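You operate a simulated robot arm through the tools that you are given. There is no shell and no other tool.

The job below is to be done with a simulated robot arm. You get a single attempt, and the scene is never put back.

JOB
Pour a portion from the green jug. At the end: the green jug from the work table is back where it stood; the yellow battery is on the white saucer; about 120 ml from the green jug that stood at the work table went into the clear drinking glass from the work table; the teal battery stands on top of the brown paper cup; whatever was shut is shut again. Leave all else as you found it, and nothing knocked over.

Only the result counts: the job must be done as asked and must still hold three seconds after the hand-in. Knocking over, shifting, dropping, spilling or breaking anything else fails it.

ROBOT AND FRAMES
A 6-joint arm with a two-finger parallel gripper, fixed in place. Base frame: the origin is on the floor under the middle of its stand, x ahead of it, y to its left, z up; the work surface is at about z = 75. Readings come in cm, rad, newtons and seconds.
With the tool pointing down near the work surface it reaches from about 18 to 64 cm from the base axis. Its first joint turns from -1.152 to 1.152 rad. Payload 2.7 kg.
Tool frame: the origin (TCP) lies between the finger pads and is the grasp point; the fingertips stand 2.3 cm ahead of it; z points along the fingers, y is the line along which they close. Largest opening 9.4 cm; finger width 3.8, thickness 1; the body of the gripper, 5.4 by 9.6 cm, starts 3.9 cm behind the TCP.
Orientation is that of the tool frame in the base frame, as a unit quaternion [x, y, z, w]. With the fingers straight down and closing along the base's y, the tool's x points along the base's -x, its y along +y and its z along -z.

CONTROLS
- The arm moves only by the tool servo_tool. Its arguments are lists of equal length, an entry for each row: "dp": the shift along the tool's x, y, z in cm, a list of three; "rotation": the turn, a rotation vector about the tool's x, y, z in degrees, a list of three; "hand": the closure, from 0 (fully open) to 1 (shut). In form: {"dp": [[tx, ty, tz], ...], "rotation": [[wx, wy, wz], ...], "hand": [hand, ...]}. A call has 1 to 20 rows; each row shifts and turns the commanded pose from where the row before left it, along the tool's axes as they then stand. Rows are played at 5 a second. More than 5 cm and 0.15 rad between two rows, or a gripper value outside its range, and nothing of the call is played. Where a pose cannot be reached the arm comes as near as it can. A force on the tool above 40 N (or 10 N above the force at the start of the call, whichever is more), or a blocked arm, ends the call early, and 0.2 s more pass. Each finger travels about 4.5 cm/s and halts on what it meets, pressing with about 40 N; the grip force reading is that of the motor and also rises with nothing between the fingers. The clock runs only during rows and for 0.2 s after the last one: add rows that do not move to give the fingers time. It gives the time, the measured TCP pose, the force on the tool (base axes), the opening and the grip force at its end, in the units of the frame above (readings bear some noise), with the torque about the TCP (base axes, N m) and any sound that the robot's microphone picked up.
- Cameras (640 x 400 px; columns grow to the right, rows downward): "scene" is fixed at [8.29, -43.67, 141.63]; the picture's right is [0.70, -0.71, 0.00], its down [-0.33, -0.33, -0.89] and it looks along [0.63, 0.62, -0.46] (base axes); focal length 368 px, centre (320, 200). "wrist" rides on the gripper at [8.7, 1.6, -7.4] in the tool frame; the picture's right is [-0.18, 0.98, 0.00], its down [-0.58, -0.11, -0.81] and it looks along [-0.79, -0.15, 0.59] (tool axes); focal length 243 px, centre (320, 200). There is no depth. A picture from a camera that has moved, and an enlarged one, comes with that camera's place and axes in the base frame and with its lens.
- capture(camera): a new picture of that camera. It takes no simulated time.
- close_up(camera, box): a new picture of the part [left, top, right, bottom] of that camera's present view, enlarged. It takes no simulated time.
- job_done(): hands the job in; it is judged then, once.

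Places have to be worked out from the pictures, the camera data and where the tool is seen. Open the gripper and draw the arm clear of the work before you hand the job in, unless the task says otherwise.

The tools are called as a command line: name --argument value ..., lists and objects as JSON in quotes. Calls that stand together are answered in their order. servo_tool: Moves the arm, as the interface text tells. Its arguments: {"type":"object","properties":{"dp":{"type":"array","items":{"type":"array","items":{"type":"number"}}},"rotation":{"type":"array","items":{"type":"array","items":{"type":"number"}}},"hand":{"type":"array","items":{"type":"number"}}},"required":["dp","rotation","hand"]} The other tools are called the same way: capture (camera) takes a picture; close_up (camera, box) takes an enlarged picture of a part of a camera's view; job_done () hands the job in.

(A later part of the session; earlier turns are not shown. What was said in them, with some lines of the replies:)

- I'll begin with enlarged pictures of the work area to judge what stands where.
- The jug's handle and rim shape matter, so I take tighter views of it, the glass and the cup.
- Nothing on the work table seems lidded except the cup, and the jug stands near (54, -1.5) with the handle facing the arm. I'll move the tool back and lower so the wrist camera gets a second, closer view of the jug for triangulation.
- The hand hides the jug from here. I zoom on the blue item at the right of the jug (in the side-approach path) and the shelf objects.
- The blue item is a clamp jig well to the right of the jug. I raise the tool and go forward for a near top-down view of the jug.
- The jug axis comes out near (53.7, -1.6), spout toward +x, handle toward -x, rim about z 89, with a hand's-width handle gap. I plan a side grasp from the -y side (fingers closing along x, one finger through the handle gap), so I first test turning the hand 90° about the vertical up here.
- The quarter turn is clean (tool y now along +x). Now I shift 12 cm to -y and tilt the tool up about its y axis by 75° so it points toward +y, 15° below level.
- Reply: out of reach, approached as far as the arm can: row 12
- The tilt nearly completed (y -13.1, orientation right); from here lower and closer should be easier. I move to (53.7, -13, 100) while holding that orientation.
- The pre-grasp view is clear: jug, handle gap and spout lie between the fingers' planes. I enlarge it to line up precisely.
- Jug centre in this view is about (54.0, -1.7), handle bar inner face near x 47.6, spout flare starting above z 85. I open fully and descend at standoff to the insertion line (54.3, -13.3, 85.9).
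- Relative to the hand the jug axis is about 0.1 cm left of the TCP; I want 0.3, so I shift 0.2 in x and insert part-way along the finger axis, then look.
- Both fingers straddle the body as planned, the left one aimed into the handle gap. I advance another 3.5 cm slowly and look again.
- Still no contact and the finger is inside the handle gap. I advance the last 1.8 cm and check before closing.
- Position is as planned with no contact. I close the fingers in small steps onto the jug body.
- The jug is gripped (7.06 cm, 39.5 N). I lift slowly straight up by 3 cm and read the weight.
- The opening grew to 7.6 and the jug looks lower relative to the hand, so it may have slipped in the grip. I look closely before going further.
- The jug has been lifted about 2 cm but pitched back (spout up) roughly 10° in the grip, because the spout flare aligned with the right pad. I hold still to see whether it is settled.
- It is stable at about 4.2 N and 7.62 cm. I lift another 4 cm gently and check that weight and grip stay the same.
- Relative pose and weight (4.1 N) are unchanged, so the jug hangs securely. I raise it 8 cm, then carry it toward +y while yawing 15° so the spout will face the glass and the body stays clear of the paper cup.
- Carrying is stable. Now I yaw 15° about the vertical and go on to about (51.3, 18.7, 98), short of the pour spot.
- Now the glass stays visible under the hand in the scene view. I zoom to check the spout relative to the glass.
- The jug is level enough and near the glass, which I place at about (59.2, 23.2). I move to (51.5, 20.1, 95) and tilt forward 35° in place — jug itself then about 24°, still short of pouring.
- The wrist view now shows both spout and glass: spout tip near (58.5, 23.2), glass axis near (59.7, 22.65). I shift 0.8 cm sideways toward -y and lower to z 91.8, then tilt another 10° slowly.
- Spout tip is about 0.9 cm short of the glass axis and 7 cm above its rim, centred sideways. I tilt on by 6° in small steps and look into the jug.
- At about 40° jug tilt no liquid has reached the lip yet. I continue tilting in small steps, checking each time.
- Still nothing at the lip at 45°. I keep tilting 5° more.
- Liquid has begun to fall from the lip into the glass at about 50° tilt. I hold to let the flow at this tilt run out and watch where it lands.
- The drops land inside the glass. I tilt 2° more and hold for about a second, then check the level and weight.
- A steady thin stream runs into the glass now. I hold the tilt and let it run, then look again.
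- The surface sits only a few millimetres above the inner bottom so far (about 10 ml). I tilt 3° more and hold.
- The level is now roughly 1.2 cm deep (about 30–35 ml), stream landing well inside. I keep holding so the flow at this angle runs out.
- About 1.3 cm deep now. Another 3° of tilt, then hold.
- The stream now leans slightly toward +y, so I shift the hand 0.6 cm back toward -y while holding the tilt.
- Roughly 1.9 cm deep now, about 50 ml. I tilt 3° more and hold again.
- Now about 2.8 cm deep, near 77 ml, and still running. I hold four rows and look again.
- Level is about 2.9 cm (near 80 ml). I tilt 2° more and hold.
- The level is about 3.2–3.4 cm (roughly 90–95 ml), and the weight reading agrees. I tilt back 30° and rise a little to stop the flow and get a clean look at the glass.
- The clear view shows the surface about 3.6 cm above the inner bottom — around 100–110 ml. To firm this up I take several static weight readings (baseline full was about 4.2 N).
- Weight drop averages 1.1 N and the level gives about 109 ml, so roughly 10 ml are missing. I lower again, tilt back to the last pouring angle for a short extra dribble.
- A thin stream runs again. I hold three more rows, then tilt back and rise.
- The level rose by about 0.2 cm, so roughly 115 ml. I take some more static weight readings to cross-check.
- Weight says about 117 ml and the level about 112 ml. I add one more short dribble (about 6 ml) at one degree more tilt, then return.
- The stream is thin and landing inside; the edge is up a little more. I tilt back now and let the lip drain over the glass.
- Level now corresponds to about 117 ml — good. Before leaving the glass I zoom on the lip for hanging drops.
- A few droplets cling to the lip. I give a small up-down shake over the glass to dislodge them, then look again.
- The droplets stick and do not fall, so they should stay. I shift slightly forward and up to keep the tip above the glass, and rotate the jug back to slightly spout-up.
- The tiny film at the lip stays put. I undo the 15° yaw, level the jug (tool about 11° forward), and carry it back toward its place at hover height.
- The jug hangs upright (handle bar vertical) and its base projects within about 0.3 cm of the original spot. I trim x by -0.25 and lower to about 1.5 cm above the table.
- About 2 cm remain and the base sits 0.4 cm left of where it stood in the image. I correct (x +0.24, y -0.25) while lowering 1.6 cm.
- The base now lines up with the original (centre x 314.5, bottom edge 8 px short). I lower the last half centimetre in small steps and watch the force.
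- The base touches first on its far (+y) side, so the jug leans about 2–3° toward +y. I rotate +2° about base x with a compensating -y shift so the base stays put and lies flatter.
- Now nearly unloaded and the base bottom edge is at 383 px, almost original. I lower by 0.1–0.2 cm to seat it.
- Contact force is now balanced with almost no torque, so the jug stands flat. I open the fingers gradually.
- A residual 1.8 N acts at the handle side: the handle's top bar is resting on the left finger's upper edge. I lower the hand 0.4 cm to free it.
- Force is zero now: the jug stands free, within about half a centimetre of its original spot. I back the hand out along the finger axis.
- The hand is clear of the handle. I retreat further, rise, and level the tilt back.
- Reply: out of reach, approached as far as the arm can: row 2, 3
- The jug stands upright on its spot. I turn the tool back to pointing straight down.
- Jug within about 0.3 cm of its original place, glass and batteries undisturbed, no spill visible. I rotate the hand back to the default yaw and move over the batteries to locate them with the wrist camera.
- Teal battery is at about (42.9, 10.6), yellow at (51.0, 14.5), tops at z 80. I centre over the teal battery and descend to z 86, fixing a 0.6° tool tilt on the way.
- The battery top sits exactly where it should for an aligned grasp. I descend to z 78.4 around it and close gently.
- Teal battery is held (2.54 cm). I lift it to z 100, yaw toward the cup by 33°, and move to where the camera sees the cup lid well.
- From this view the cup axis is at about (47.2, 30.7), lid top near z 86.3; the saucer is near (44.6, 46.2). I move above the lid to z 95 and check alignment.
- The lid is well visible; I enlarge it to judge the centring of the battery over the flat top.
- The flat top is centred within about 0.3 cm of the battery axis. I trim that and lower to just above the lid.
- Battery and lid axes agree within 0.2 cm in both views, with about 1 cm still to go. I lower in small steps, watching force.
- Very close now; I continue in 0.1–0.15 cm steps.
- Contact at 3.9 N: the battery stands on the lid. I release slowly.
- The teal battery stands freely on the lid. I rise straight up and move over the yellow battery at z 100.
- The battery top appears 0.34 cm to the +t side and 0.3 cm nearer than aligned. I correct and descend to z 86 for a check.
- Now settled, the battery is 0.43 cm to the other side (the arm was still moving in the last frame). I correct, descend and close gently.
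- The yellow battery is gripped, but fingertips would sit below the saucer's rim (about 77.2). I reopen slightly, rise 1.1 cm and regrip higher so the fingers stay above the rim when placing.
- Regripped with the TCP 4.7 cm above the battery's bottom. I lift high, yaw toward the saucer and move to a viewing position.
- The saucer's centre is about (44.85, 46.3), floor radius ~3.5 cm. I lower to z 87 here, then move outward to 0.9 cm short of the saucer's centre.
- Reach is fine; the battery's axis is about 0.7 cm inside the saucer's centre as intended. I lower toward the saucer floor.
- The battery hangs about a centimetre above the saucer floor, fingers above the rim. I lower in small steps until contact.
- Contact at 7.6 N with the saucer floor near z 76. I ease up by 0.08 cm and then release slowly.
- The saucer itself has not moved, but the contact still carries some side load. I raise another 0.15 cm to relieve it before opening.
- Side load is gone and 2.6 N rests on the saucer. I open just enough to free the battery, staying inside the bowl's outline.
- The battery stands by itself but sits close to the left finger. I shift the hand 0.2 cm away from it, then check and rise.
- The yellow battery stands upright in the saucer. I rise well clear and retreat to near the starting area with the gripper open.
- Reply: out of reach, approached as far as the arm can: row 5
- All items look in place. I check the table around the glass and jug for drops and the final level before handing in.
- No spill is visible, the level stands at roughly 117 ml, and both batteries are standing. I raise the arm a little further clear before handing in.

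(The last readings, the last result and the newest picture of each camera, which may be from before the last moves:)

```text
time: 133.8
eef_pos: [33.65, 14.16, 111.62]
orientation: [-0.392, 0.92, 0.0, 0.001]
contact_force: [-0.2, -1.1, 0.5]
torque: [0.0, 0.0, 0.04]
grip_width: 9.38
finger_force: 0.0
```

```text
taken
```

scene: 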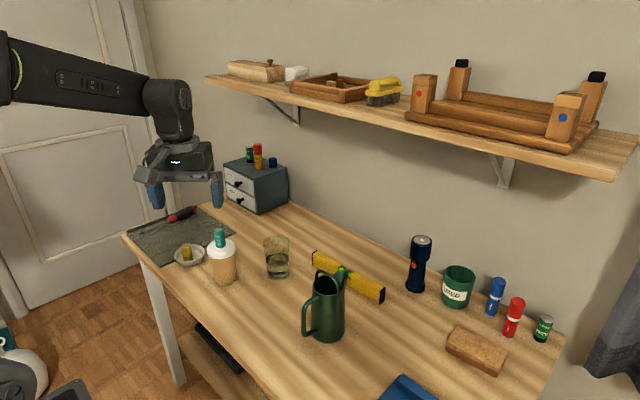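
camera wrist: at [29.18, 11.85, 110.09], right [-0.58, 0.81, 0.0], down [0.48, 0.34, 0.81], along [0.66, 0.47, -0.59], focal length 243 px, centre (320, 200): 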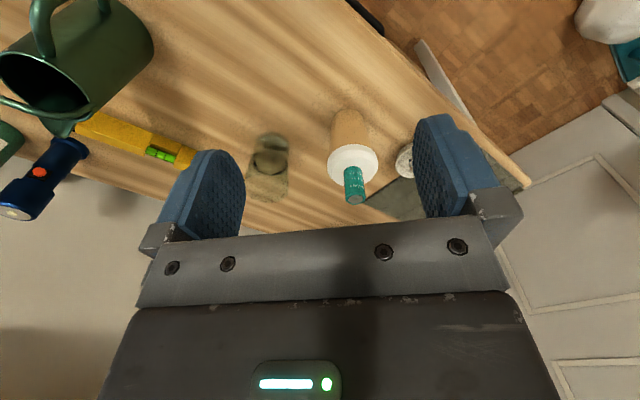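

Everything is in its required state: jug back, glass filled with about 120 ml, teal battery on the cup, yellow battery in the saucer, arm clear and gripper open. I hand the job in.

job_done

```text
The job is handed in.
```

I finished the job and handed it in. The hand-in gave no verdict, so this is the state I could see in the last pictures.

- **Pour:** the glass holds an estimated 115–118 ml, going by its water level. The jug's weight loss suggests about the same, though those readings are noisy. No spill is visible on the table.
- **Jug:** it stands upright about half a centimetre or less from its original spot, same way round. A few droplets clung to its spout after the pour.
- **Teal battery:** it stands on the lid of the brown paper cup.
- **Yellow battery:** it stands upright in the white saucer, slightly off centre. The saucer did not move.
- **Shut things:** I didn't open anything; the cup lid and the drawers are still shut.

While I was lifting the jug it slipped and tipped back about 11° in the grip. It held steady after that, and I set it down level. I left the gripper open and the arm clear above the table.
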